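You operate a simulated robot arm through the tools that you are given. There is no shell and no other tool.

Carry out the task below with a simulated robot arm. There is one attempt and no reset: what you move stays moved.

Task
Try the orange module's key, measure its force and slide the steel nest out.
Fine: press the key once by hand, slide the nest in, press ZERO, then pull the lever down. Where these are worked on the way, their far stop is far enough and under half their travel is too little: steel nest.

Only the result counts: the job must be done as asked and must still hold three seconds after the hand-in. Knocking over, shifting, dropping, spilling or breaking anything else fails it.

Robot
A 7-joint arm with a two-finger parallel gripper, fixed in place. Base frame: the origin is on the floor under the middle of its stand, x ahead of it, y to its left, z up. Units: mm, degrees, N and s.
It reaches about 1247 mm from its shoulder. Its first joint turns from -132.0 to 132.0 degrees. Payload 3.91 kg.
Tool frame: the origin (TCP) lies between the finger pads and is the grasp point; the fingertips stand 30 mm ahead of it; z points along the fingers, y is the line along which they close. Largest opening 110 mm; finger width 20, thickness 10; the body of the gripper, 48 by 112 mm, starts 55 mm behind the TCP.
Orientation is that of the tool frame in the base frame, as a unit quaternion [w, x, y, z]. With the fingers straight down and closing along the base's y, the tool's x points along the base's -x, its y along +y and its z along -z.

Tools
- The arm moves only by the tool send_rows. Its argument "rows" is a list of rows, each a list of 7 numbers: the turn, a rotation vector about the base's x, y, z in degrees, then the shift along the base's x, y, z in mm, then the closure, from 0 (fully open) to 1 (shut). In form: [[wx, wy, wz, tx, ty, tz, fingers], ...]. A call has 1 to 20 rows; each row shifts and turns the commanded pose from where the row before left it. A row lasts 0.2 s, in which the tool goes at most 50 mm and 8.6 degrees; a call with a longer step from one row to the next is refused whole, and so is a gripper value outside its range. Where a pose cannot be reached the arm comes as near as it can. A force on the tool above 90 N (or 10 N above the force at the start of the call, whichever is more), or a blocked arm, ends the call early, and 0.2 s more pass. The fingers move at their own pace (about 108 mm/s each) and stop on an object; they squeeze with about 32 N. The grip force told is the motor's: it shows also when the fingers shut on nothing. Time passes only in rows, and 0.2 s behind the last, so rows that do not move let the fingers close. It gives the time, the measured TCP pose, the force on the tool (base axes), the opening and the grip force at its end, in the units of the frame above (readings bear some noise), with the torque about the TCP (base axes, N m) and any sound that the robot's microphone picked up.
- Cameras (640 x 400 px; columns grow to the right, rows downward): "scene" is fixed at [405.6, 655, 1752]; the picture's right is [-0.77, -0.64, 0.00], its down [-0.47, 0.57, -0.67] and it looks along [0.43, -0.52, -0.74] (base axes); focal length 323 px, centre (320, 200). "wrist" rides on the gripper at [72, 17, -103] in the tool frame; the picture's right is [-0.23, 0.97, 0.00], its down [-0.76, -0.18, -0.62] and it looks along [-0.61, -0.14, 0.78] (tool axes); focal length 222 px, centre (320, 200). There is no depth. A picture from a camera that has moved, and an enlarged one, comes with that camera's place and axes in the base frame and with its lens. The place of the scene camera against the robot may be out by one fixed shift of up to 12 mm in any direction.
- grab_frame(camera): a new picture of that camera. It takes no simulated time.
- zoom(camera, box): a new picture of the part [left, top, right, bottom] of that camera's present view, enlarged. It takes no simulated time.
- finish_job(): hands the job in; it is judged then, once.

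Places have to be worked out from the pictures, the camera data and where the tool is seen. Open the gripper and draw the arm clear of the work before you hand the job in, unless the task says otherwise.

The tools are called after "Request:" by a JSON object that holds its "op" and its "data". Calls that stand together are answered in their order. send_rows: Moves the arm, as the interface text tells. Its arguments: {"type":"object","properties":{"rows":{"type":"array","items":{"type":"array","items":{"type":"number"}}}},"required":["rows"]} The other tools are called the same way: grab_frame (camera) takes a picture; zoom (camera, box) takes an enlarged picture of a part of a camera's view; finish_job () hands the job in.

At the start:

```text
clock: 0.0
ee_pos: [544.9, 272.2, 1478.6]
tool_rot: [0.0, 0.0, 1.0, 0.0]
force: [0.3, -0.5, 0.7]
moment: [-0.02, -0.03, -0.01]
finger_gap: 110.2
grasp_force: 0.1
```

scene: 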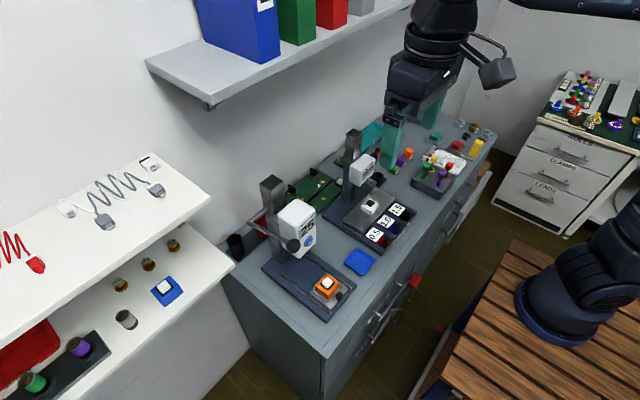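
wrist: 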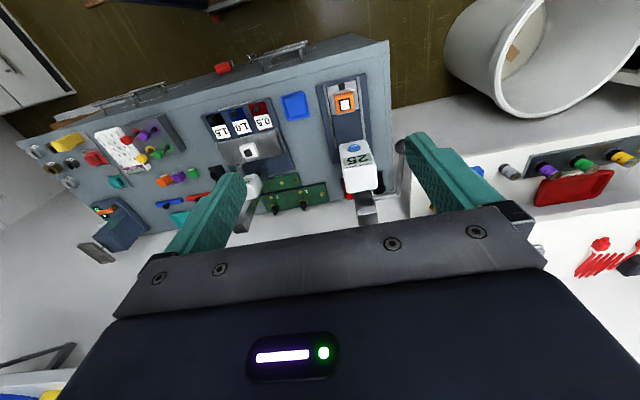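

The bench shows two force testers, one with an orange module (in a nest) near the front. I'll zoom in on these to understand the parts.

Request:
{"op": "zoom", "data": {"camera": "scene", "box": [240, 160, 380, 320]}}

Request:
{"op": "zoom", "data": {"camera": "scene", "box": [310, 100, 500, 280]}}

Request:
{"op": "zoom", "data": {"camera": "wrist", "box": [190, 60, 410, 240]}}

```text
2.50 times, centred on (310, 240) of scene
camera zoom: at [405.6, 655.0, 1752.0], right [-0.77, -0.64, 0.0], down [-0.47, 0.57, -0.67], along [0.43, -0.52, -0.74], focal length 809 px, centre (345, 100)
```

zoom: 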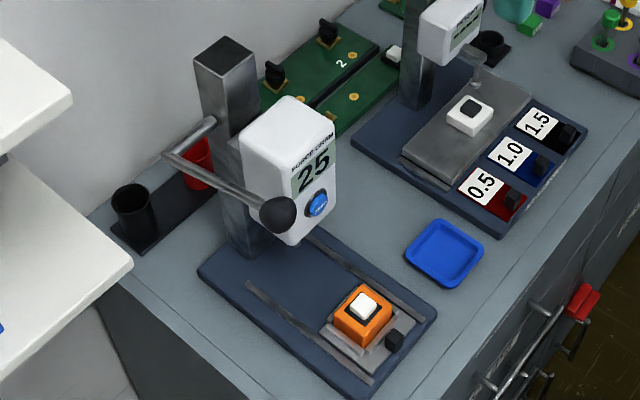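

```text
2.22 times, centred on (405, 190) of scene
camera zoom: at [405.6, 655.0, 1752.0], right [-0.77, -0.64, 0.0], down [-0.47, 0.57, -0.67], along [0.43, -0.52, -0.74], focal length 719 px, centre (131, 222)
```

zoom: 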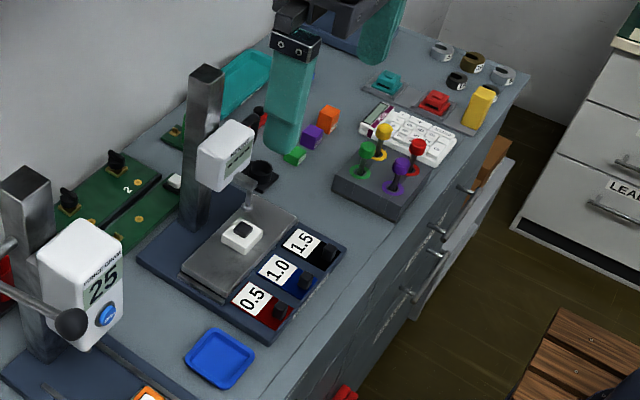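

```text
2.22 times, centred on (300, 150) of wrist
camera zoom: at [473.9, 288.4, 1581.6], right [0.23, 0.97, 0.0], down [0.76, -0.18, 0.62], along [0.61, -0.14, -0.78], focal length 494 px, centre (364, 311)
```

zoom: 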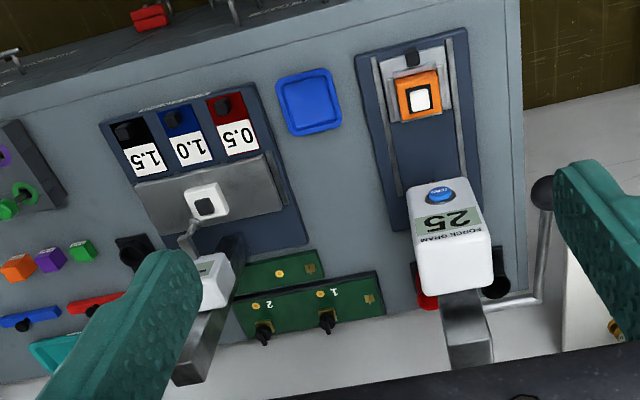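

The orange module's key seems to be near (657, 316, 966), the ZERO button near (722, 316, 1089) and the lever ball near (690, 395, 1193). I'll lower the tool in front of the tester, staying clear of everything, for closer pictures.

Request:
{"op": "send_rows", "data": {"rows": [[0, 0, 0, -2, 7, -30, 0], [0, 0, 0, -2, 7, -30, 0], [0, 0, 0, -2, 7, -30, 0], [0, 0, 0, -2, 7, -30, 0], [0, 0, 0, -2, 7, -30, 0], [0, 0, 0, -2, 7, -30, 0], [0, 0, 0, -2, 7, -30, 0], [0, 0, 0, -2, 7, -30, 0], [0, 0, 0, -2, 7, -30, 0], [0, 0, 0, -2, 7, -30, 0]]}}

```text
clock: 2.2
ee_pos: [527.0, 343.9, 1178.7]
tool_rot: [-0.001, -0.001, 1.0, 0.0]
force: [-0.4, -0.8, -0.1]
moment: [0.02, -0.01, -0.01]
finger_gap: 109.7
grasp_force: 0.1
```

The tool sits at (527, 344, 1179). I'll take pictures from both cameras.

Request:
{"op": "grab_frame", "data": {"camera": "wrist"}}

Request:
{"op": "grab_frame", "data": {"camera": "scene"}}

Request:
{"op": "zoom", "data": {"camera": "scene", "box": [230, 160, 370, 320]}}

```text
taken
camera wrist: at [454.9, 359.9, 1282.3], right [0.23, 0.97, 0.0], down [0.76, -0.18, 0.62], along [0.61, -0.14, -0.78], focal length 222 px, centre (320, 200)
```

wrist: 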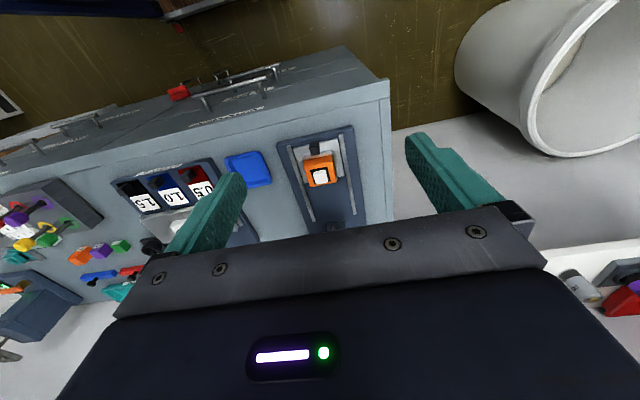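

```text
taken
```

scene: 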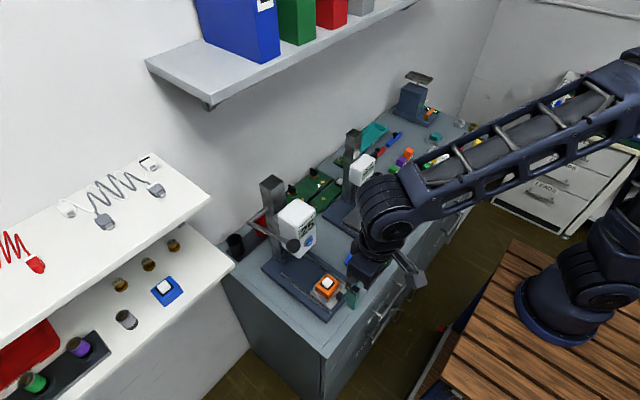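

```text
2.50 times, centred on (300, 240) of scene
camera zoom: at [405.6, 655.0, 1752.0], right [-0.77, -0.64, 0.0], down [-0.47, 0.57, -0.67], along [0.43, -0.52, -0.74], focal length 809 px, centre (370, 100)
```

zoom: 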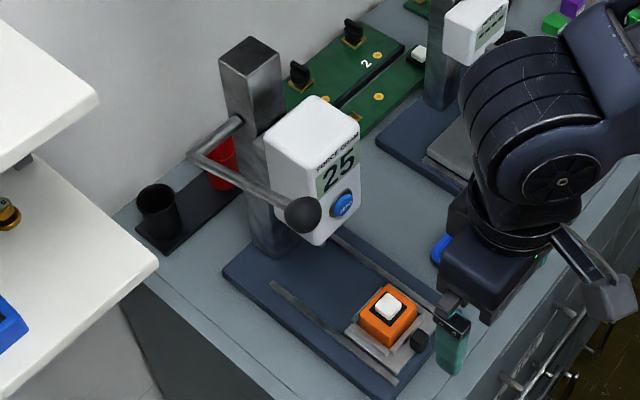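

Request:
{"op": "zoom", "data": {"camera": "wrist", "box": [270, 110, 390, 240]}}

Request:
{"op": "zoom", "data": {"camera": "scene", "box": [250, 160, 360, 270]}}

Request:
{"op": "zoom", "data": {"camera": "scene", "box": [290, 250, 370, 320]}}

```text
3.08 times, centred on (330, 175) of wrist
camera zoom: at [454.9, 359.9, 1282.3], right [0.23, 0.97, 0.0], down [0.76, -0.18, 0.62], along [0.61, -0.14, -0.78], focal length 684 px, centre (289, 277)
```

zoom: 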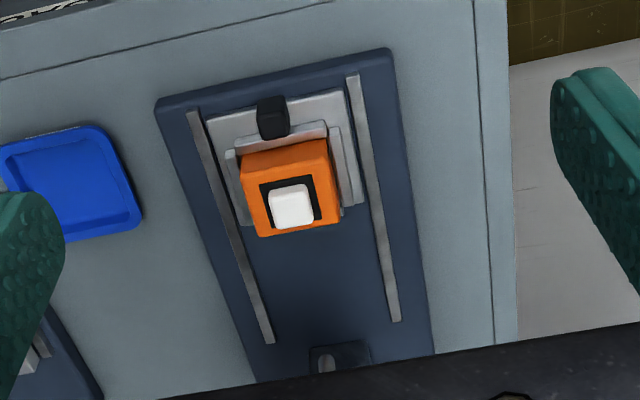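

```text
3.64 times, centred on (305, 215) of scene
camera zoom: at [405.6, 655.0, 1752.0], right [-0.77, -0.64, 0.0], down [-0.47, 0.57, -0.67], along [0.43, -0.52, -0.74], focal length 1176 px, centre (374, 146)
```

zoom: 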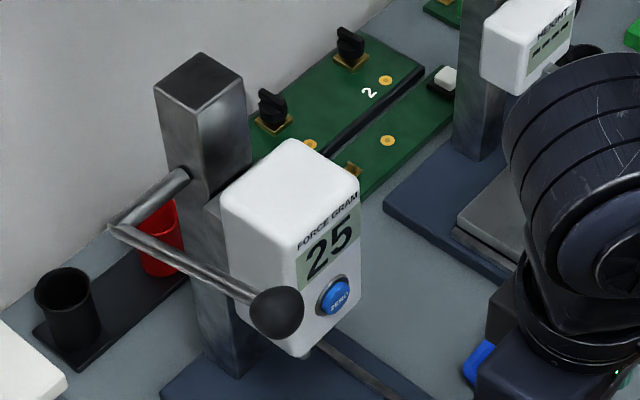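

```text
5.71 times, centred on (330, 285) of scene
camera zoom: at [405.6, 655.0, 1752.0], right [-0.77, -0.64, 0.0], down [-0.47, 0.57, -0.67], along [0.43, -0.52, -0.74], focal length 1848 px, centre (263, -286)
```

zoom: 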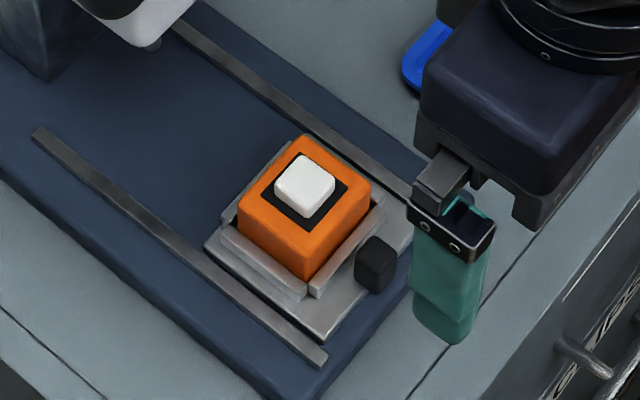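

The tester is aligned with the base axes, and its rails run along x with the centre at y≈315. I'll go lower and in front of the module for a precise look at the key and knob.

Request:
{"op": "send_rows", "data": {"rows": [[0, 0, 0, 5, -2, -20, 0], [0, 0, 0, 5, -2, -20, 0], [0, 0, 0, 5, -2, -20, 0], [0, 0, 0, 5, -2, -20, 0], [0, 0, 0, 5, -2, -20, 0], [0, 0, 0, 5, -2, -10, 0]]}}

Request:
{"op": "grab_frame", "data": {"camera": "wrist"}}

Request:
{"op": "zoom", "data": {"camera": "wrist", "box": [240, 80, 440, 220]}}

```text
clock: 3.6
ee_pos: [556.8, 331.1, 1068.9]
tool_rot: [0.0, 0.0, 1.0, 0.001]
force: [0.1, -0.1, 0.3]
moment: [0.0, 0.0, 0.04]
finger_gap: 109.8
grasp_force: 0.0
```

```text
taken
camera wrist: at [484.2, 346.9, 1171.9], right [0.23, 0.97, 0.0], down [0.76, -0.18, 0.62], along [0.61, -0.14, -0.78], focal length 222 px, centre (320, 200)
```

wrist: 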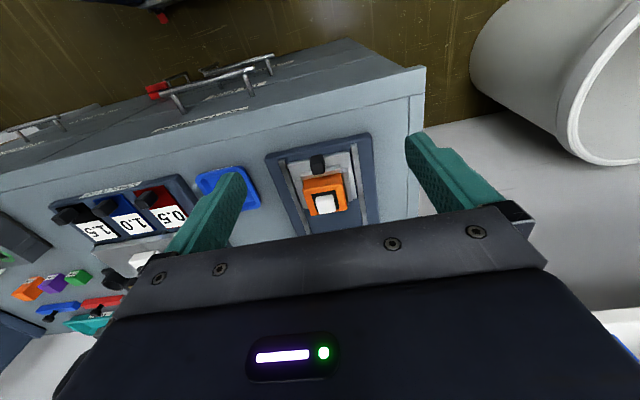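

```text
2.86 times, centred on (340, 150) of wrist
camera zoom: at [484.2, 346.9, 1171.9], right [0.23, 0.97, 0.0], down [0.76, -0.18, 0.62], along [0.61, -0.14, -0.78], focal length 635 px, centre (263, 343)
```

zoom: 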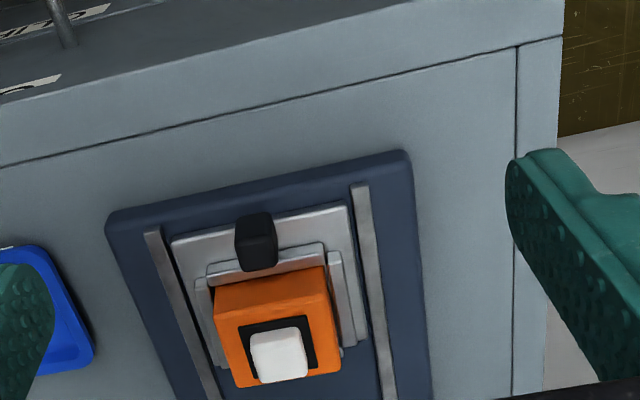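

Request:
{"op": "zoom", "data": {"camera": "wrist", "box": [290, 145, 370, 220]}}

```text
5.33 times, centred on (330, 182) of wrist
camera zoom: at [484.2, 346.9, 1171.9], right [0.23, 0.97, 0.0], down [0.76, -0.18, 0.62], along [0.61, -0.14, -0.78], focal length 1185 px, centre (267, 293)
```

zoom: 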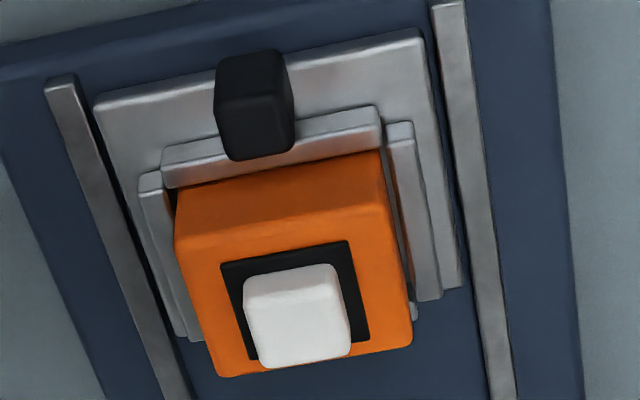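

The key top seems to be at about (654, 315, 966) and is roughly 20 mm wide. I'll close the fingers and hover about 35 mm above it.

Request:
{"op": "send_rows", "data": {"rows": [[0, 0, 0, 17, -3, 0, 1], [0, 0, 0, 20, -3, -5, 1], [0, 0, 0, 20, -3, -10, 1], [0, 0, 0, 20, -3, -10, 1], [0, 0, 0, 20, -3.5, -10, 1], [0, 0, 0, 0, 0, 0, 1]]}}

Request:
{"op": "grab_frame", "data": {"camera": "wrist"}}

Request:
{"op": "zoom", "data": {"camera": "scene", "box": [270, 220, 390, 310]}}

Request:
{"op": "zoom", "data": {"camera": "wrist", "box": [240, 100, 400, 220]}}

```text
clock: 5.0
ee_pos: [652.8, 315.9, 1035.1]
tool_rot: [0.0, 0.0, 1.0, 0.0]
force: [-0.4, 0.5, -1.0]
moment: [-0.03, -0.02, 0.02]
finger_gap: 0.0
grasp_force: 31.9
```

```text
taken
camera wrist: at [581.0, 331.5, 1137.7], right [0.23, 0.97, 0.0], down [0.76, -0.18, 0.62], along [0.61, -0.14, -0.78], focal length 222 px, centre (320, 200)
```

wrist: 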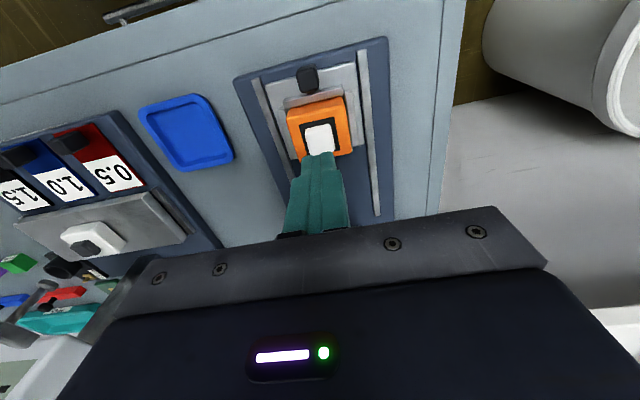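

```text
4.44 times, centred on (330, 265) of scene
camera zoom: at [405.6, 655.0, 1752.0], right [-0.77, -0.64, 0.0], down [-0.47, 0.57, -0.67], along [0.43, -0.52, -0.74], focal length 1437 px, centre (276, -89)
```

zoom: 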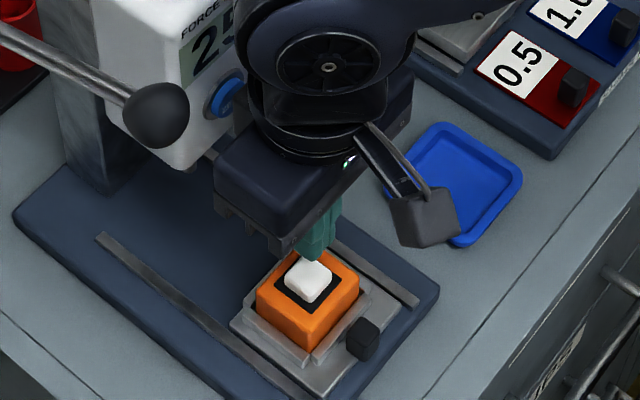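

```text
3.33 times, centred on (320, 160) of wrist
camera zoom: at [581.0, 331.5, 1137.7], right [0.23, 0.97, 0.0], down [0.76, -0.18, 0.62], along [0.61, -0.14, -0.78], focal length 740 px, centre (320, 333)
```

zoom: 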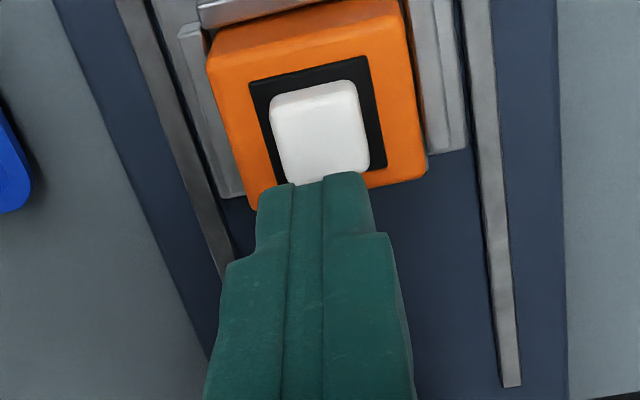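

The key centre works out to about (656, 315, 965), and the fingertip is about 40 mm above it. I'll centre the tip and come down to about 8 mm above the key.

Request:
{"op": "send_rows", "data": {"rows": [[0, 0, 0, 3, -1, -8, 1], [0, 0, 0, 0, 0, -8, 1], [0, 0, 0, 0, 0, -8, 1], [0, 0, 0, 0, 0, -6, 1], [0, 0, 0, 0, 0, 0, 1]]}}

Request:
{"op": "zoom", "data": {"camera": "scene", "box": [270, 220, 390, 310]}}

Request:
{"op": "zoom", "data": {"camera": "wrist", "box": [240, 80, 400, 200]}}

```text
clock: 6.2
ee_pos: [654.9, 313.8, 1004.1]
tool_rot: [0.0, 0.0, 1.0, 0.0]
force: [0.8, 0.6, -0.2]
moment: [0.03, -0.01, 0.01]
finger_gap: 0.0
grasp_force: 31.4
```

```text
4.44 times, centred on (330, 265) of scene
camera zoom: at [405.6, 655.0, 1752.0], right [-0.77, -0.64, 0.0], down [-0.47, 0.57, -0.67], along [0.43, -0.52, -0.74], focal length 1437 px, centre (276, -89)
```

zoom: 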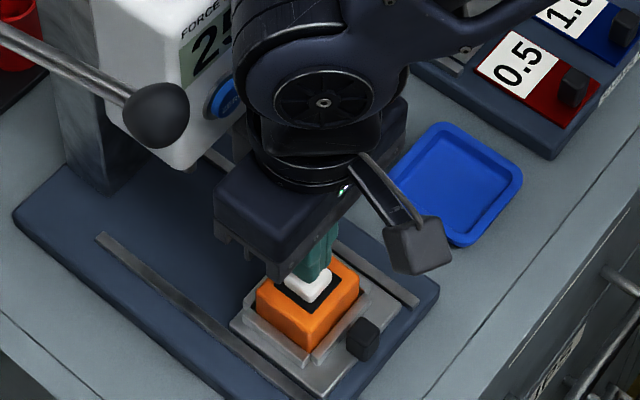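

```text
3.33 times, centred on (320, 140) of wrist
camera zoom: at [583.7, 330.1, 1106.6], right [0.23, 0.97, 0.0], down [0.76, -0.18, 0.62], along [0.61, -0.14, -0.78], focal length 740 px, centre (320, 400)
```

zoom: 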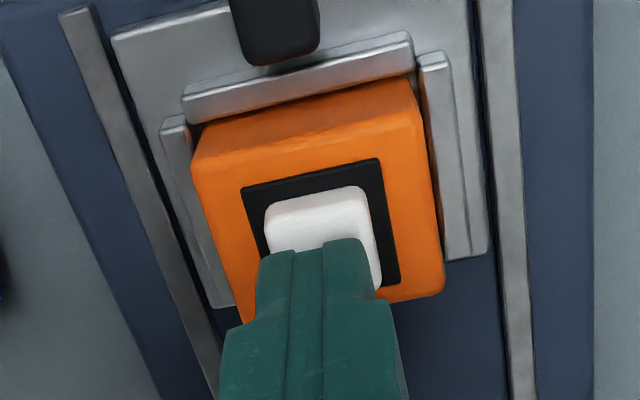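

The tip is centred over the key with only a few mm left. I'll go down in small steps and watch the force and sound.

Request:
{"op": "send_rows", "data": {"rows": [[0, 0, 0, 0, 0, -2, 1], [0, 0, 0, 0, 0, -2, 1], [0, 0, 0, 0, 0, -2, 1]]}}

```text
clock: 7.0
ee_pos: [655.4, 312.5, 997.4]
tool_rot: [0.001, 0.0, 1.0, 0.0]
force: [-0.5, -0.7, 0.4]
moment: [-0.05, -0.03, 0.0]
finger_gap: 0.1
grasp_force: 32.2
```

Request:
{"op": "send_rows", "data": {"rows": [[0, 0, 0, 0.5, 1, -1.5, 1], [0, 0, 0, 0, 0, -1.5, 1]]}}

Request:
{"op": "zoom", "data": {"camera": "scene", "box": [290, 240, 370, 300]}}

```text
clock: 7.6
ee_pos: [655.1, 314.0, 993.0]
tool_rot: [0.0, 0.0, 1.0, 0.0]
force: [0.4, -0.5, 0.2]
moment: [-0.04, 0.03, -0.02]
finger_gap: 0.2
grasp_force: 32.2
heard: click
```

```text
6.67 times, centred on (330, 270) of scene
camera zoom: at [405.6, 655.0, 1752.0], right [-0.77, -0.64, 0.0], down [-0.47, 0.57, -0.67], along [0.43, -0.52, -0.74], focal length 2156 px, centre (253, -267)
```

zoom: 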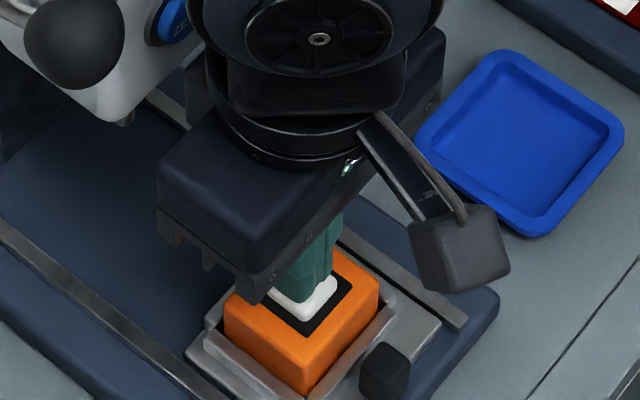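

I heard a click, so the key has actuated. I'll go 1 mm deeper so it's a definite press, then lift straight off in one motion.

Request:
{"op": "send_rows", "data": {"rows": [[0, 0, 0, 0, 0, -1, 1]]}}

```text
clock: 8.0
ee_pos: [656.3, 314.7, 995.0]
tool_rot: [0.0, 0.0, 1.0, 0.0]
force: [1.6, -1.0, 2.3]
moment: [-0.03, -0.04, -0.01]
finger_gap: 0.0
grasp_force: 32.1
```

The force is rising, so the key is against its stop. I'll lift straight up and back away toward -x.

Request:
{"op": "send_rows", "data": {"rows": [[0, 0, 0, 0, 0, 15, 1], [0, 0, 0, 0, 0, 30, 1], [0, 0, 0, -20, 0, 30, 1], [0, 0, 0, -30, 0, 20, 1], [0, 0, 0, -30, 0, 0, 1], [0, 0, 0, -30, 0, 0, 1]]}}

Request:
{"op": "grab_frame", "data": {"camera": "scene"}}

Request:
{"op": "zoom", "data": {"camera": "scene", "box": [250, 170, 380, 310]}}

```text
clock: 9.4
ee_pos: [545.6, 313.0, 1088.8]
tool_rot: [0.0, 0.0, 1.0, 0.0]
force: [1.1, -0.2, -0.4]
moment: [0.01, 0.03, -0.01]
finger_gap: 0.1
grasp_force: 32.1
```

```text
taken
```

scene: 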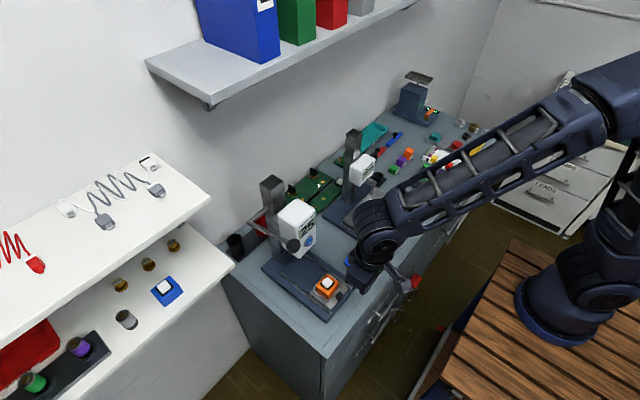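

```text
2.86 times, centred on (315, 240) of scene
camera zoom: at [405.6, 655.0, 1752.0], right [-0.77, -0.64, 0.0], down [-0.47, 0.57, -0.67], along [0.43, -0.52, -0.74], focal length 924 px, centre (334, 86)
```

zoom: 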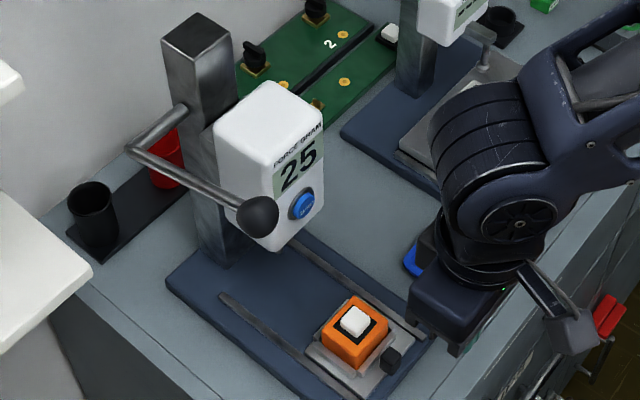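

The key's been pressed once. Next is the nest: I'll tilt the tool about 40° back so the gripper stays clear of the head, open the fingers partway, and get in line with the black knob near (612, 314, 937).

Request:
{"op": "send_rows", "data": {"rows": [[0, -8, 0, 2, 0, -10, 0.6], [0, -8, 0, 2, 0, -15, 0.6], [0, -8, 0, 2, 0, -15, 0.6], [0, -8, 0, 2, 0, -15, 0.6], [0, -8, 0, 2, 0, -13.6, 0.6], [0, 0, 0, 0, 0, -10, 0.6], [0, 0, 0, 0, 0, 0, 0.6]]}}

Request:
{"op": "grab_frame", "data": {"camera": "wrist"}}

Request:
{"op": "zoom", "data": {"camera": "scene", "box": [270, 210, 430, 330]}}

```text
clock: 11.0
ee_pos: [555.2, 314.3, 1010.2]
tool_rot: [0.343, 0.0, 0.939, 0.001]
force: [-0.2, -0.3, -0.1]
moment: [-0.01, -0.02, 0.02]
finger_gap: 44.0
grasp_force: 0.1
```

```text
taken
camera wrist: at [434.8, 331.1, 1042.1], right [0.17, 0.97, 0.15], down [0.18, -0.18, 0.97], along [0.97, -0.14, -0.21], focal length 222 px, centre (320, 200)
```

wrist: 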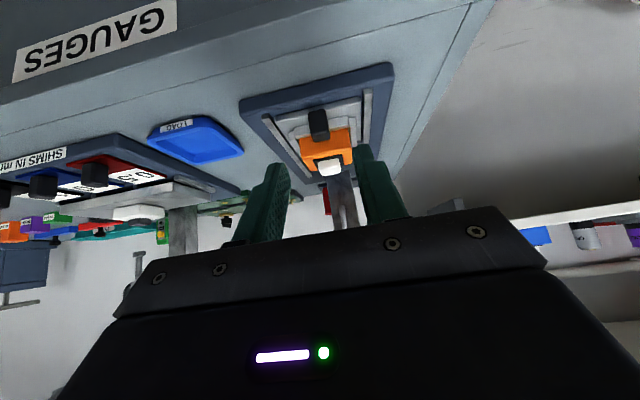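

```text
3.33 times, centred on (350, 270) of scene
camera zoom: at [405.6, 655.0, 1752.0], right [-0.77, -0.64, 0.0], down [-0.47, 0.57, -0.67], along [0.43, -0.52, -0.74], focal length 1078 px, centre (220, -33)
```

zoom: 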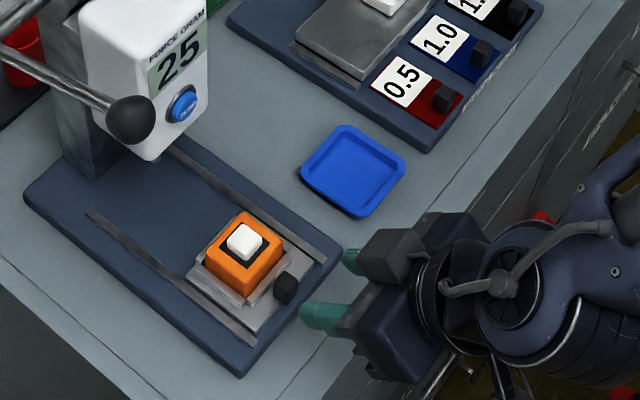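

Request:
{"op": "zoom", "data": {"camera": "wrist", "box": [240, 60, 420, 200]}}

```text
2.86 times, centred on (330, 130) of wrist
camera zoom: at [434.8, 331.1, 1042.1], right [0.17, 0.97, 0.15], down [0.18, -0.18, 0.97], along [0.97, -0.14, -0.21], focal length 635 px, centre (291, 400)
```

zoom: 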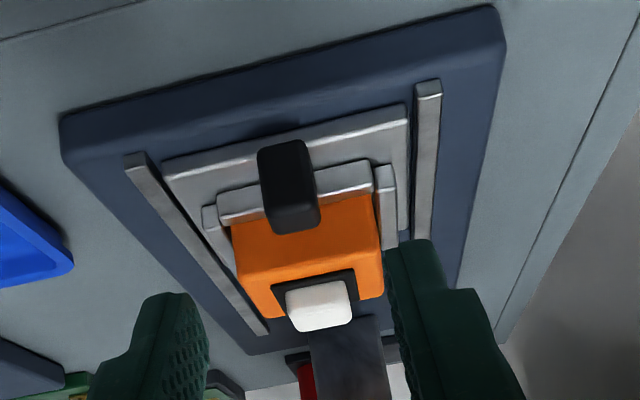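

The knob spans roughly x 605–620, y 306–322, z 927–947, and the plate top is at about z 919. I'll advance along the tool axis to straddle it, keeping the tips clear of the plate.

Request:
{"op": "send_rows", "data": {"rows": [[0, 0, 0, 8, 0, -11, 0.6], [0, 0, 0, 8, 0, -11, 0.6], [0, 0, 0, 8, -0.5, -11, 0.6], [0, 0, 0, 8, 0, -11, 0.6], [0, 0, 0, 4, 0, -6, 0.6], [0, 0, 0, 3.5, 0, -5.6, 0.6], [0, 0, 0, 0, 0, 0, 0.6]]}}

Request:
{"op": "zoom", "data": {"camera": "wrist", "box": [240, 60, 420, 200]}}

Request:
{"op": "zoom", "data": {"camera": "scene", "box": [290, 240, 390, 320]}}

```text
clock: 12.6
ee_pos: [595.5, 313.3, 953.0]
tool_rot: [0.342, -0.001, 0.94, 0.0]
force: [0.9, -0.3, -0.5]
moment: [-0.01, 0.0, 0.0]
finger_gap: 43.9
grasp_force: 0.2
```

```text
2.86 times, centred on (330, 130) of wrist
camera zoom: at [474.6, 330.2, 986.3], right [0.17, 0.97, 0.15], down [0.18, -0.18, 0.97], along [0.97, -0.14, -0.21], focal length 635 px, centre (291, 400)
```

zoom: 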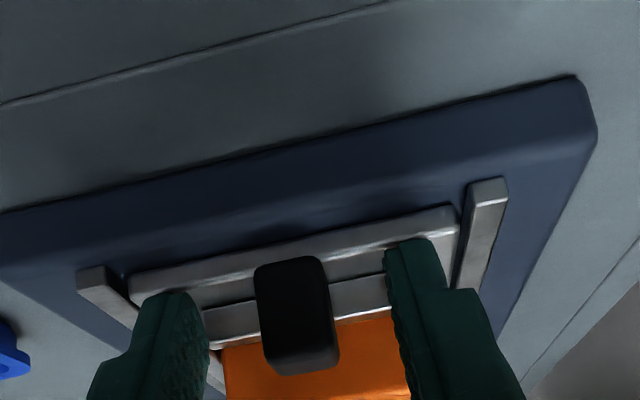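

```text
5.00 times, centred on (340, 280) of scene
camera zoom: at [405.6, 655.0, 1752.0], right [-0.77, -0.64, 0.0], down [-0.47, 0.57, -0.67], along [0.43, -0.52, -0.74], focal length 1617 px, centre (220, -200)
```

zoom: 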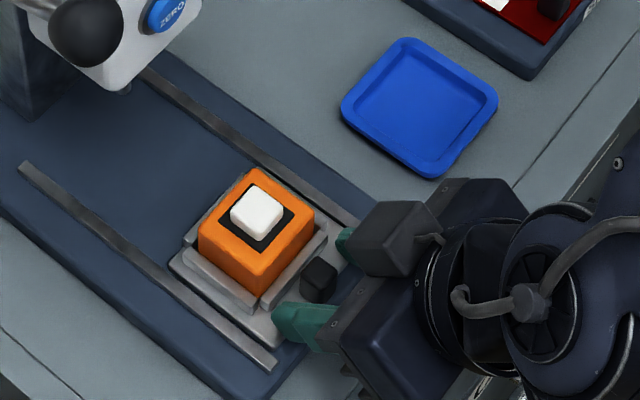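

The fingers are straddling the knob and it looks centred between them, so I'll close on it.

Request:
{"op": "send_rows", "data": {"rows": [[0, 0, 0, 0, 0, 0, 1], [0, 0, 0, 0, 0, 0, 1], [0, 0, 0, 0, 0, 0, 1]]}}

Request:
{"op": "zoom", "data": {"camera": "scene", "box": [290, 240, 390, 320]}}

```text
clock: 13.4
ee_pos: [594.5, 314.4, 953.3]
tool_rot: [0.342, 0.0, 0.94, 0.001]
force: [2.8, 10.2, -2.0]
moment: [0.21, 0.04, 0.18]
finger_gap: 15.9
grasp_force: 44.5
```

```text
5.00 times, centred on (340, 280) of scene
camera zoom: at [405.6, 655.0, 1752.0], right [-0.77, -0.64, 0.0], down [-0.47, 0.57, -0.67], along [0.43, -0.52, -0.74], focal length 1617 px, centre (220, -200)
```

zoom: 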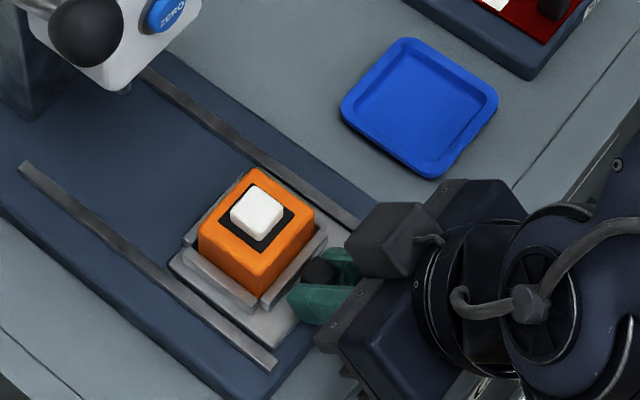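

I've got the knob (15.9 mm gap). I'll ease the side load with a 0.7 mm shift in y and start sliding the nest gently toward +x.

Request:
{"op": "send_rows", "data": {"rows": [[0, 0, 0, 0, 0.7, 0, 1], [0, 0, 0, 4, 0, 0, 1], [0, 0, 0, 6, 0, 0, 1], [0, 0, 0, 6, 0, 0, 1]]}}

Request:
{"op": "zoom", "data": {"camera": "scene", "box": [260, 210, 390, 320]}}

```text
clock: 14.4
ee_pos: [611.6, 315.2, 954.3]
tool_rot: [0.343, -0.001, 0.939, 0.0]
force: [-0.4, 8.9, -7.9]
moment: [0.17, -0.75, -0.01]
finger_gap: 16.0
grasp_force: 45.0
```

```text
3.64 times, centred on (325, 265) of scene
camera zoom: at [405.6, 655.0, 1752.0], right [-0.77, -0.64, 0.0], down [-0.47, 0.57, -0.67], along [0.43, -0.52, -0.74], focal length 1176 px, centre (302, -36)
```

zoom: 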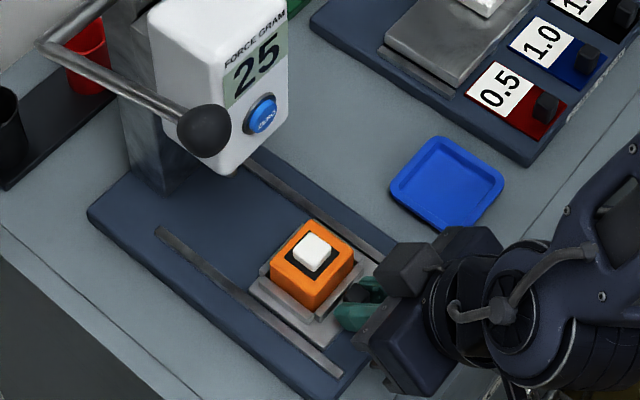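

The nest is sliding freely (16 mm so far). I'll carry on toward the head while watching the forces.

Request:
{"op": "send_rows", "data": {"rows": [[0, 0, 0, 7, 0.3, -0.3, 1], [0, 0, 0, 8, 0, 0, 1], [0, 0, 0, 8, 0, 0, 1], [0, 0, 0, 8, 0, 0, 1], [0, 0, 0, 8, 0, 0, 1], [0, 0, 0, 8, 0, 0, 1]]}}

Request:
{"op": "zoom", "data": {"camera": "scene", "box": [260, 210, 390, 320]}}

Request:
{"op": "grab_frame", "data": {"camera": "wrist"}}

```text
clock: 15.8
ee_pos: [658.4, 314.7, 954.1]
tool_rot: [0.342, 0.0, 0.94, -0.001]
force: [-0.7, 2.9, -3.7]
moment: [0.21, 0.55, -0.08]
finger_gap: 15.8
grasp_force: 45.3
```

```text
3.64 times, centred on (325, 265) of scene
camera zoom: at [405.6, 655.0, 1752.0], right [-0.77, -0.64, 0.0], down [-0.47, 0.57, -0.67], along [0.43, -0.52, -0.74], focal length 1176 px, centre (302, -36)
```

zoom: 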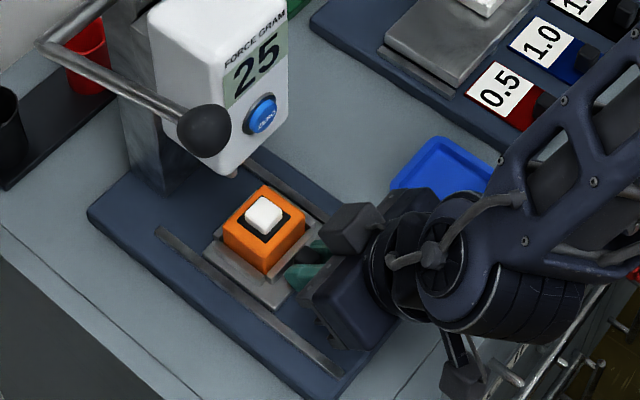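

```text
taken
camera wrist: at [537.7, 331.2, 986.4], right [0.17, 0.97, 0.15], down [0.18, -0.18, 0.97], along [0.97, -0.14, -0.21], focal length 222 px, centre (320, 200)
```

wrist: 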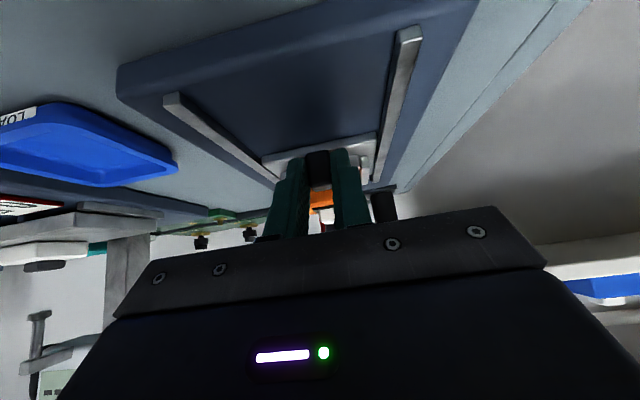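

The nest has moved about 63 mm and the forces are still low. I'll continue in smaller steps toward the far stop.

Request:
{"op": "send_rows", "data": {"rows": [[0, 0, 0, 6, 0, 0, 1], [0, 0, 0, 6, 0, 0, 1], [0, 0, 0, 5, 0, 0, 1], [0, 0, 0, 4, 0, 0, 1]]}}

Request:
{"op": "zoom", "data": {"camera": "scene", "box": [260, 210, 360, 300]}}

```text
clock: 16.8
ee_pos: [678.7, 315.2, 954.6]
tool_rot: [0.341, 0.0, 0.94, -0.001]
force: [-0.7, -3.5, -14.7]
moment: [-0.06, -0.54, 0.04]
finger_gap: 15.6
grasp_force: 44.6
```

```text
4.44 times, centred on (310, 255) of scene
camera zoom: at [405.6, 655.0, 1752.0], right [-0.77, -0.64, 0.0], down [-0.47, 0.57, -0.67], along [0.43, -0.52, -0.74], focal length 1437 px, centre (364, -44)
```

zoom: 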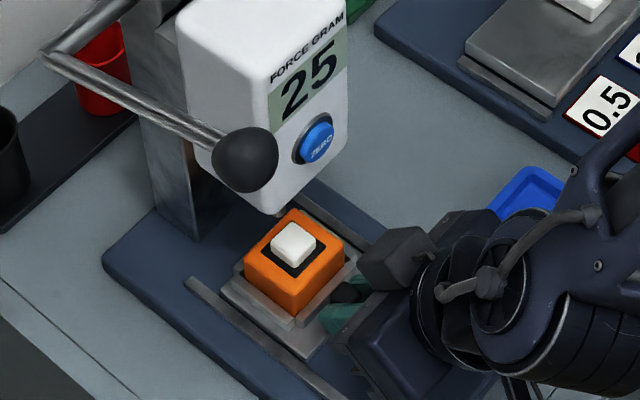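

A vertical load is building up, about -15 N in z, so I'll ease down slightly and keep going in small x steps.

Request:
{"op": "send_rows", "data": {"rows": [[0, 0, 0, 3, -0.3, -0.6, 1], [0, 0, 0, 4, 0, 0, 1], [0, 0, 0, 4, 0, 0, 1]]}}

```text
clock: 17.6
ee_pos: [689.3, 313.8, 954.4]
tool_rot: [0.342, -0.001, 0.94, 0.0]
force: [-4.4, 0.1, -1.2]
moment: [0.04, -0.96, -0.19]
finger_gap: 16.1
grasp_force: 44.3
```

Request:
{"op": "send_rows", "data": {"rows": [[0, 0, 0, 2, 0, 0, 1], [0, 0, 0, 2, 0, 0, 1]]}}

Request:
{"op": "zoom", "data": {"camera": "scene", "box": [260, 210, 360, 300]}}

```text
clock: 18.2
ee_pos: [691.2, 314.9, 953.8]
tool_rot: [0.34, -0.002, 0.94, 0.0]
force: [-43.9, -11.2, 16.0]
moment: [-0.34, 0.67, -0.34]
finger_gap: 15.7
grasp_force: 45.0
```

```text
4.44 times, centred on (310, 255) of scene
camera zoom: at [405.6, 655.0, 1752.0], right [-0.77, -0.64, 0.0], down [-0.47, 0.57, -0.67], along [0.43, -0.52, -0.74], focal length 1437 px, centre (364, -44)
```

zoom: 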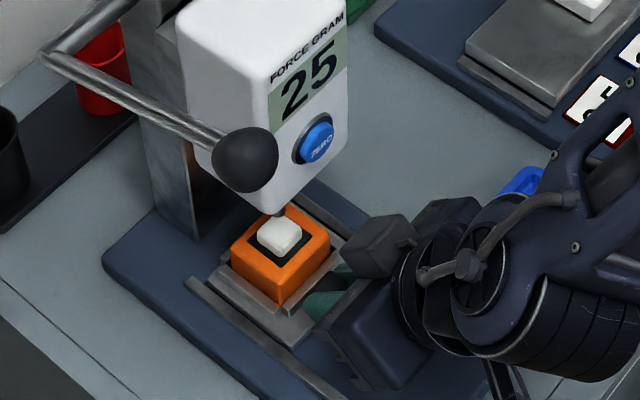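

The x force jumped to -44 N after about 97 mm of travel, so the nest is on its far stop. I'll relieve the load, open the fingers and back out along the tool axis.

Request:
{"op": "send_rows", "data": {"rows": [[0, 0, 0, -2.3, 0.2, 0, 1], [0, 0, 0, 0, 0, 0, 0.6], [0, 0, 0, 0, 0, 0, 0.6], [0, 0, 0, 0, 0, 0, 0.6]]}}

Request:
{"op": "zoom", "data": {"camera": "scene", "box": [260, 210, 360, 300]}}

```text
clock: 19.2
ee_pos: [692.8, 314.5, 953.8]
tool_rot: [0.342, 0.001, 0.94, 0.0]
force: [-5.3, -1.6, 21.3]
moment: [0.18, -0.14, 0.01]
finger_gap: 43.7
grasp_force: 0.0
```

```text
4.44 times, centred on (310, 255) of scene
camera zoom: at [405.6, 655.0, 1752.0], right [-0.77, -0.64, 0.0], down [-0.47, 0.57, -0.67], along [0.43, -0.52, -0.74], focal length 1437 px, centre (364, -44)
```

zoom: 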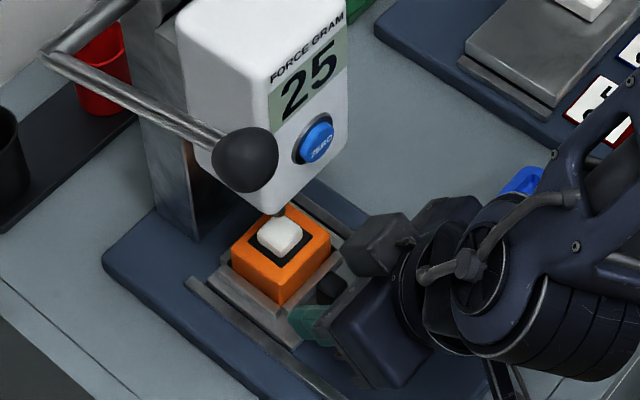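

There's a small upward contact force, so I'll back out along the tool axis straight away.

Request:
{"op": "send_rows", "data": {"rows": [[0, 0, 0, -2, 0, 3, 0.6], [0, 0, 0, -6, 0, 8, 0.6], [0, 0, 0, -10, 0, 12, 0.6], [0, 0, 0, -14, 0, 16, 0.6], [0, 0, 0, -16, 0, 18, 0.6], [0, 0, 0, -16, 0, 18, 0.6]]}}

Request:
{"op": "zoom", "data": {"camera": "scene", "box": [250, 170, 380, 310]}}

Request:
{"op": "grab_frame", "data": {"camera": "wrist"}}

```text
clock: 20.6
ee_pos: [627.0, 314.6, 1028.9]
tool_rot: [0.343, 0.0, 0.94, 0.0]
force: [-0.5, 0.3, -0.6]
moment: [-0.02, -0.01, 0.03]
finger_gap: 43.9
grasp_force: 0.0
```

```text
2.86 times, centred on (315, 240) of scene
camera zoom: at [405.6, 655.0, 1752.0], right [-0.77, -0.64, 0.0], down [-0.47, 0.57, -0.67], along [0.43, -0.52, -0.74], focal length 924 px, centre (334, 86)
```

zoom: 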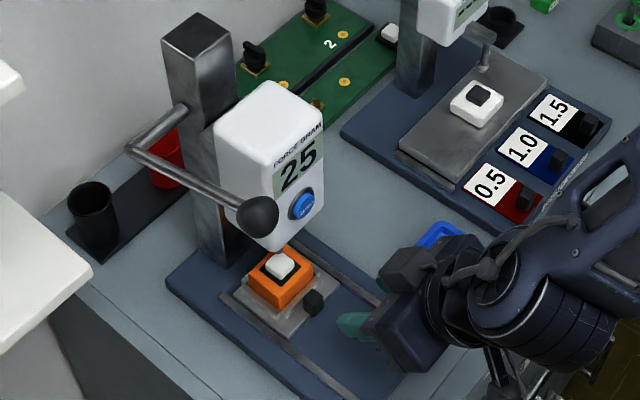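

```text
taken
camera wrist: at [506.4, 331.3, 1061.1], right [0.17, 0.97, 0.15], down [0.18, -0.18, 0.97], along [0.97, -0.14, -0.21], focal length 222 px, centre (320, 200)
```

wrist: 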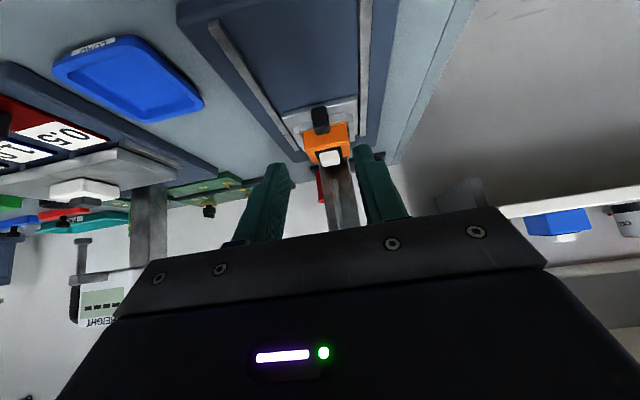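

The nest is at its far stop under the head. Next I'll turn the tool horizontal, pointing +x at the ZERO button, with the fingers closed and about 100 mm of standoff.

Request:
{"op": "send_rows", "data": {"rows": [[0, -8, 0, -10, 0, 12, 1], [0, -8, 0, -10, 0, 12, 1], [0, -8, 0, -8, 0, 12, 1], [0, -8, 0, -5, 0, 12, 1], [0, -8, 0, 0, 0, 12, 1], [0, -8, 0, 0, 0, 0, 1], [0, -2, 0, 0, 0, 0, 1]]}}

Request:
{"op": "grab_frame", "data": {"camera": "wrist"}}

Request:
{"op": "grab_frame", "data": {"camera": "scene"}}

```text
clock: 22.2
ee_pos: [595.4, 315.3, 1088.8]
tool_rot: [0.707, 0.0, 0.707, 0.0]
force: [-0.1, -0.4, 0.2]
moment: [-0.01, -0.01, 0.01]
finger_gap: 0.0
grasp_force: 32.1
```

```text
taken
camera wrist: at [492.8, 331.7, 1016.2], right [0.0, 0.97, 0.23], down [-0.62, -0.18, 0.76], along [0.78, -0.14, 0.61], focal length 222 px, centre (320, 200)
```

wrist: 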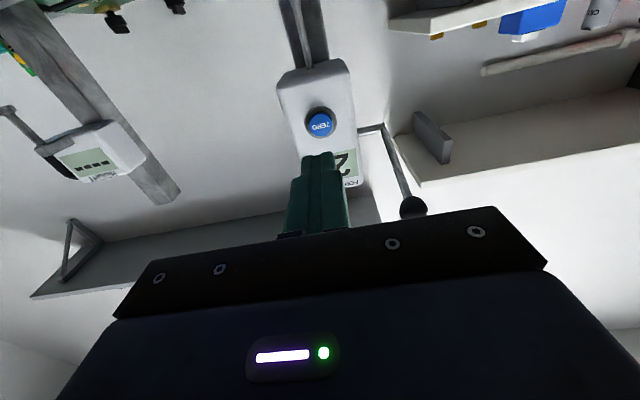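

```text
taken
```

scene: 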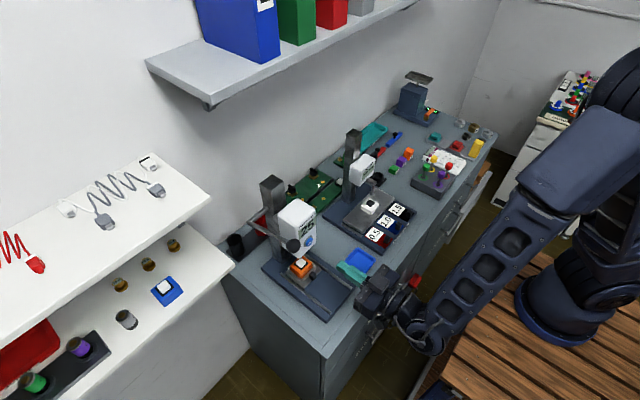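

Request:
{"op": "zoom", "data": {"camera": "wrist", "box": [250, 60, 410, 200]}}

Request:
{"op": "zoom", "data": {"camera": "scene", "box": [250, 170, 400, 330]}}

```text
2.86 times, centred on (330, 130) of wrist
camera zoom: at [492.8, 331.7, 1016.2], right [0.0, 0.97, 0.23], down [-0.62, -0.18, 0.76], along [0.78, -0.14, 0.61], focal length 635 px, centre (291, 400)
```

zoom: 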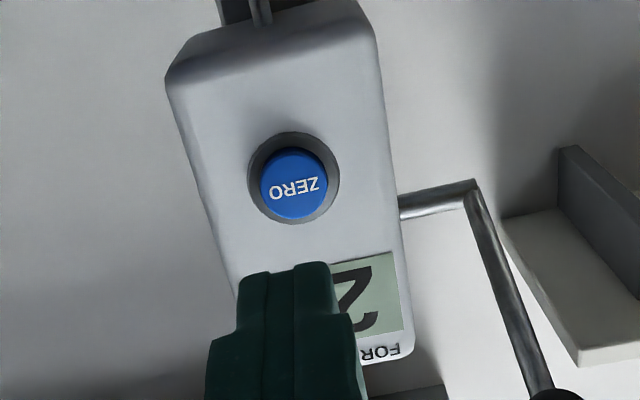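

```text
2.50 times, centred on (325, 250) of scene
camera zoom: at [405.6, 655.0, 1752.0], right [-0.77, -0.64, 0.0], down [-0.47, 0.57, -0.67], along [0.43, -0.52, -0.74], focal length 809 px, centre (308, 75)
```

zoom: 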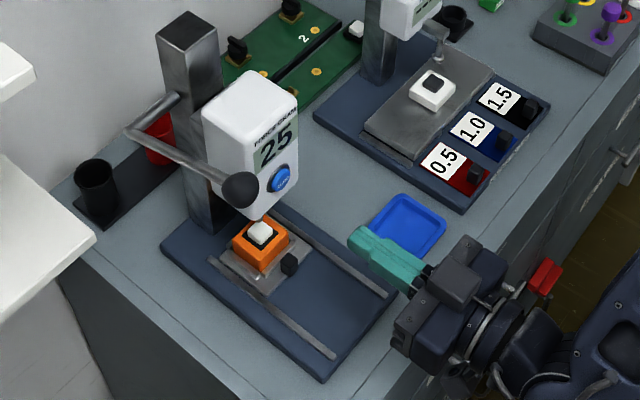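

The ZERO button centre triangulates to (715.6, 314.3, 1093.8), with a cap about 24 mm across. I'll tilt the tool back to 70° so only the tip's upper edge touches the cap, and move to about 10 mm in front of it.

Request:
{"op": "send_rows", "data": {"rows": [[0, 7, 0, 14, -0.8, 2, 1], [0, 7, 0, 16, 0, 2, 1], [0, 6, 0, 16, 0, 2.2, 1], [0, 0, 0, 16, 0, 0, 1], [0, 0, 0, 10, 0, 0, 1], [0, 0, 0, 7.4, 0, 0, 1], [0, 0, 0, 0, 0, 0, 1]]}}

Request:
{"op": "zoom", "data": {"camera": "wrist", "box": [250, 60, 410, 200]}}

Request:
{"op": "zoom", "data": {"camera": "scene", "box": [270, 190, 370, 280]}}

```text
clock: 23.8
ee_pos: [674.1, 313.2, 1094.0]
tool_rot: [0.574, 0.0, 0.819, 0.0]
force: [0.2, 0.0, 0.8]
moment: [-0.01, 0.01, 0.02]
finger_gap: 0.1
grasp_force: 32.1
```

```text
2.86 times, centred on (330, 130) of wrist
camera zoom: at [553.8, 330.0, 1061.3], right [0.08, 0.97, 0.21], down [-0.33, -0.18, 0.93], along [0.94, -0.14, 0.3], focal length 635 px, centre (291, 400)
```

zoom: 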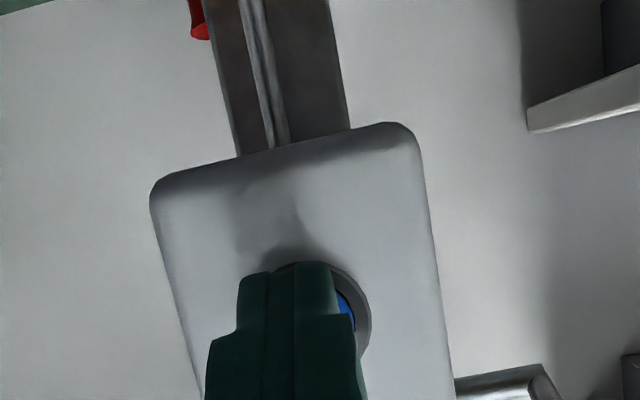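

```text
4.44 times, centred on (320, 235) of scene
camera zoom: at [405.6, 655.0, 1752.0], right [-0.77, -0.64, 0.0], down [-0.47, 0.57, -0.67], along [0.43, -0.52, -0.74], focal length 1437 px, centre (320, 44)
```

zoom: 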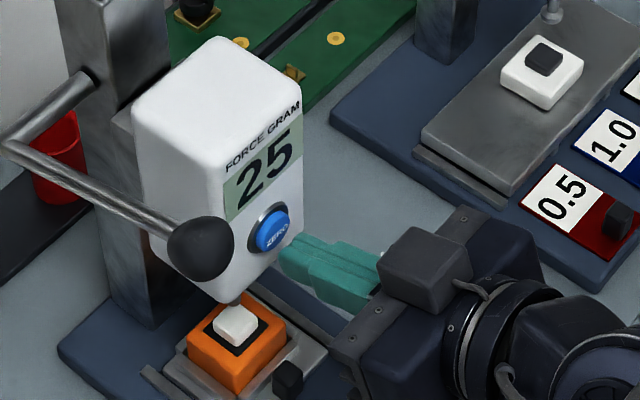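

The tip lines up with the button to within a couple of mm. I'll nudge it up 2 mm and approach in small steps, watching the force and sound.

Request:
{"op": "send_rows", "data": {"rows": [[0, 0, 0, 2, 0.5, 2, 1], [0, 0, 0, 2, 0, 0, 1], [0, 0, 0, 2, 0, 0, 1]]}}

Request:
{"op": "zoom", "data": {"camera": "scene", "box": [280, 200, 350, 260]}}

```text
clock: 24.6
ee_pos: [680.5, 315.3, 1096.9]
tool_rot: [0.574, 0.0, 0.819, 0.0]
force: [-1.1, -0.5, 0.1]
moment: [0.01, 0.0, -0.03]
finger_gap: 0.2
grasp_force: 31.7
```

```text
6.67 times, centred on (315, 230) of scene
camera zoom: at [405.6, 655.0, 1752.0], right [-0.77, -0.64, 0.0], down [-0.47, 0.57, -0.67], along [0.43, -0.52, -0.74], focal length 2156 px, centre (353, 0)
```

zoom: 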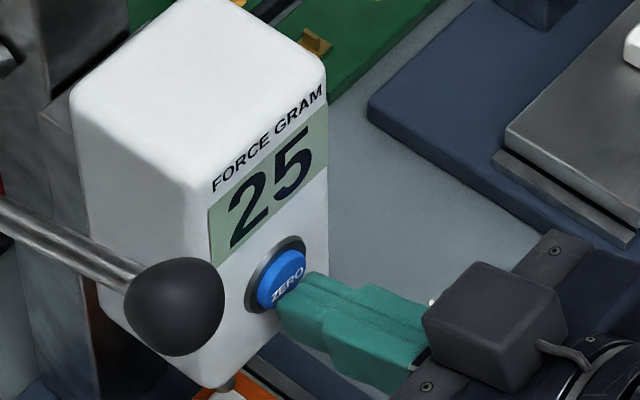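

Request:
{"op": "send_rows", "data": {"rows": [[0, 0, 0, 1.5, 0, 0, 1], [0, 0, 0, 1.5, 0, 0, 1]]}}

Request:
{"op": "zoom", "data": {"camera": "scene", "box": [280, 200, 350, 260]}}

```text
clock: 25.2
ee_pos: [681.6, 315.8, 1097.4]
tool_rot: [0.574, -0.001, 0.819, 0.001]
force: [-4.7, 1.3, -0.6]
moment: [0.01, 0.03, 0.03]
finger_gap: 0.0
grasp_force: 32.2
heard: click
```

```text
6.67 times, centred on (315, 230) of scene
camera zoom: at [405.6, 655.0, 1752.0], right [-0.77, -0.64, 0.0], down [-0.47, 0.57, -0.67], along [0.43, -0.52, -0.74], focal length 2156 px, centre (353, 0)
```

zoom: 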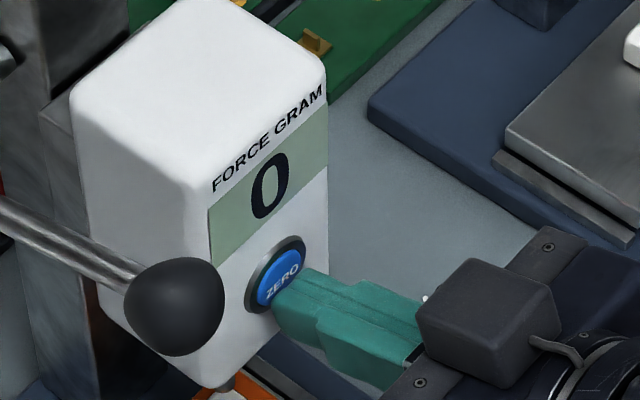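

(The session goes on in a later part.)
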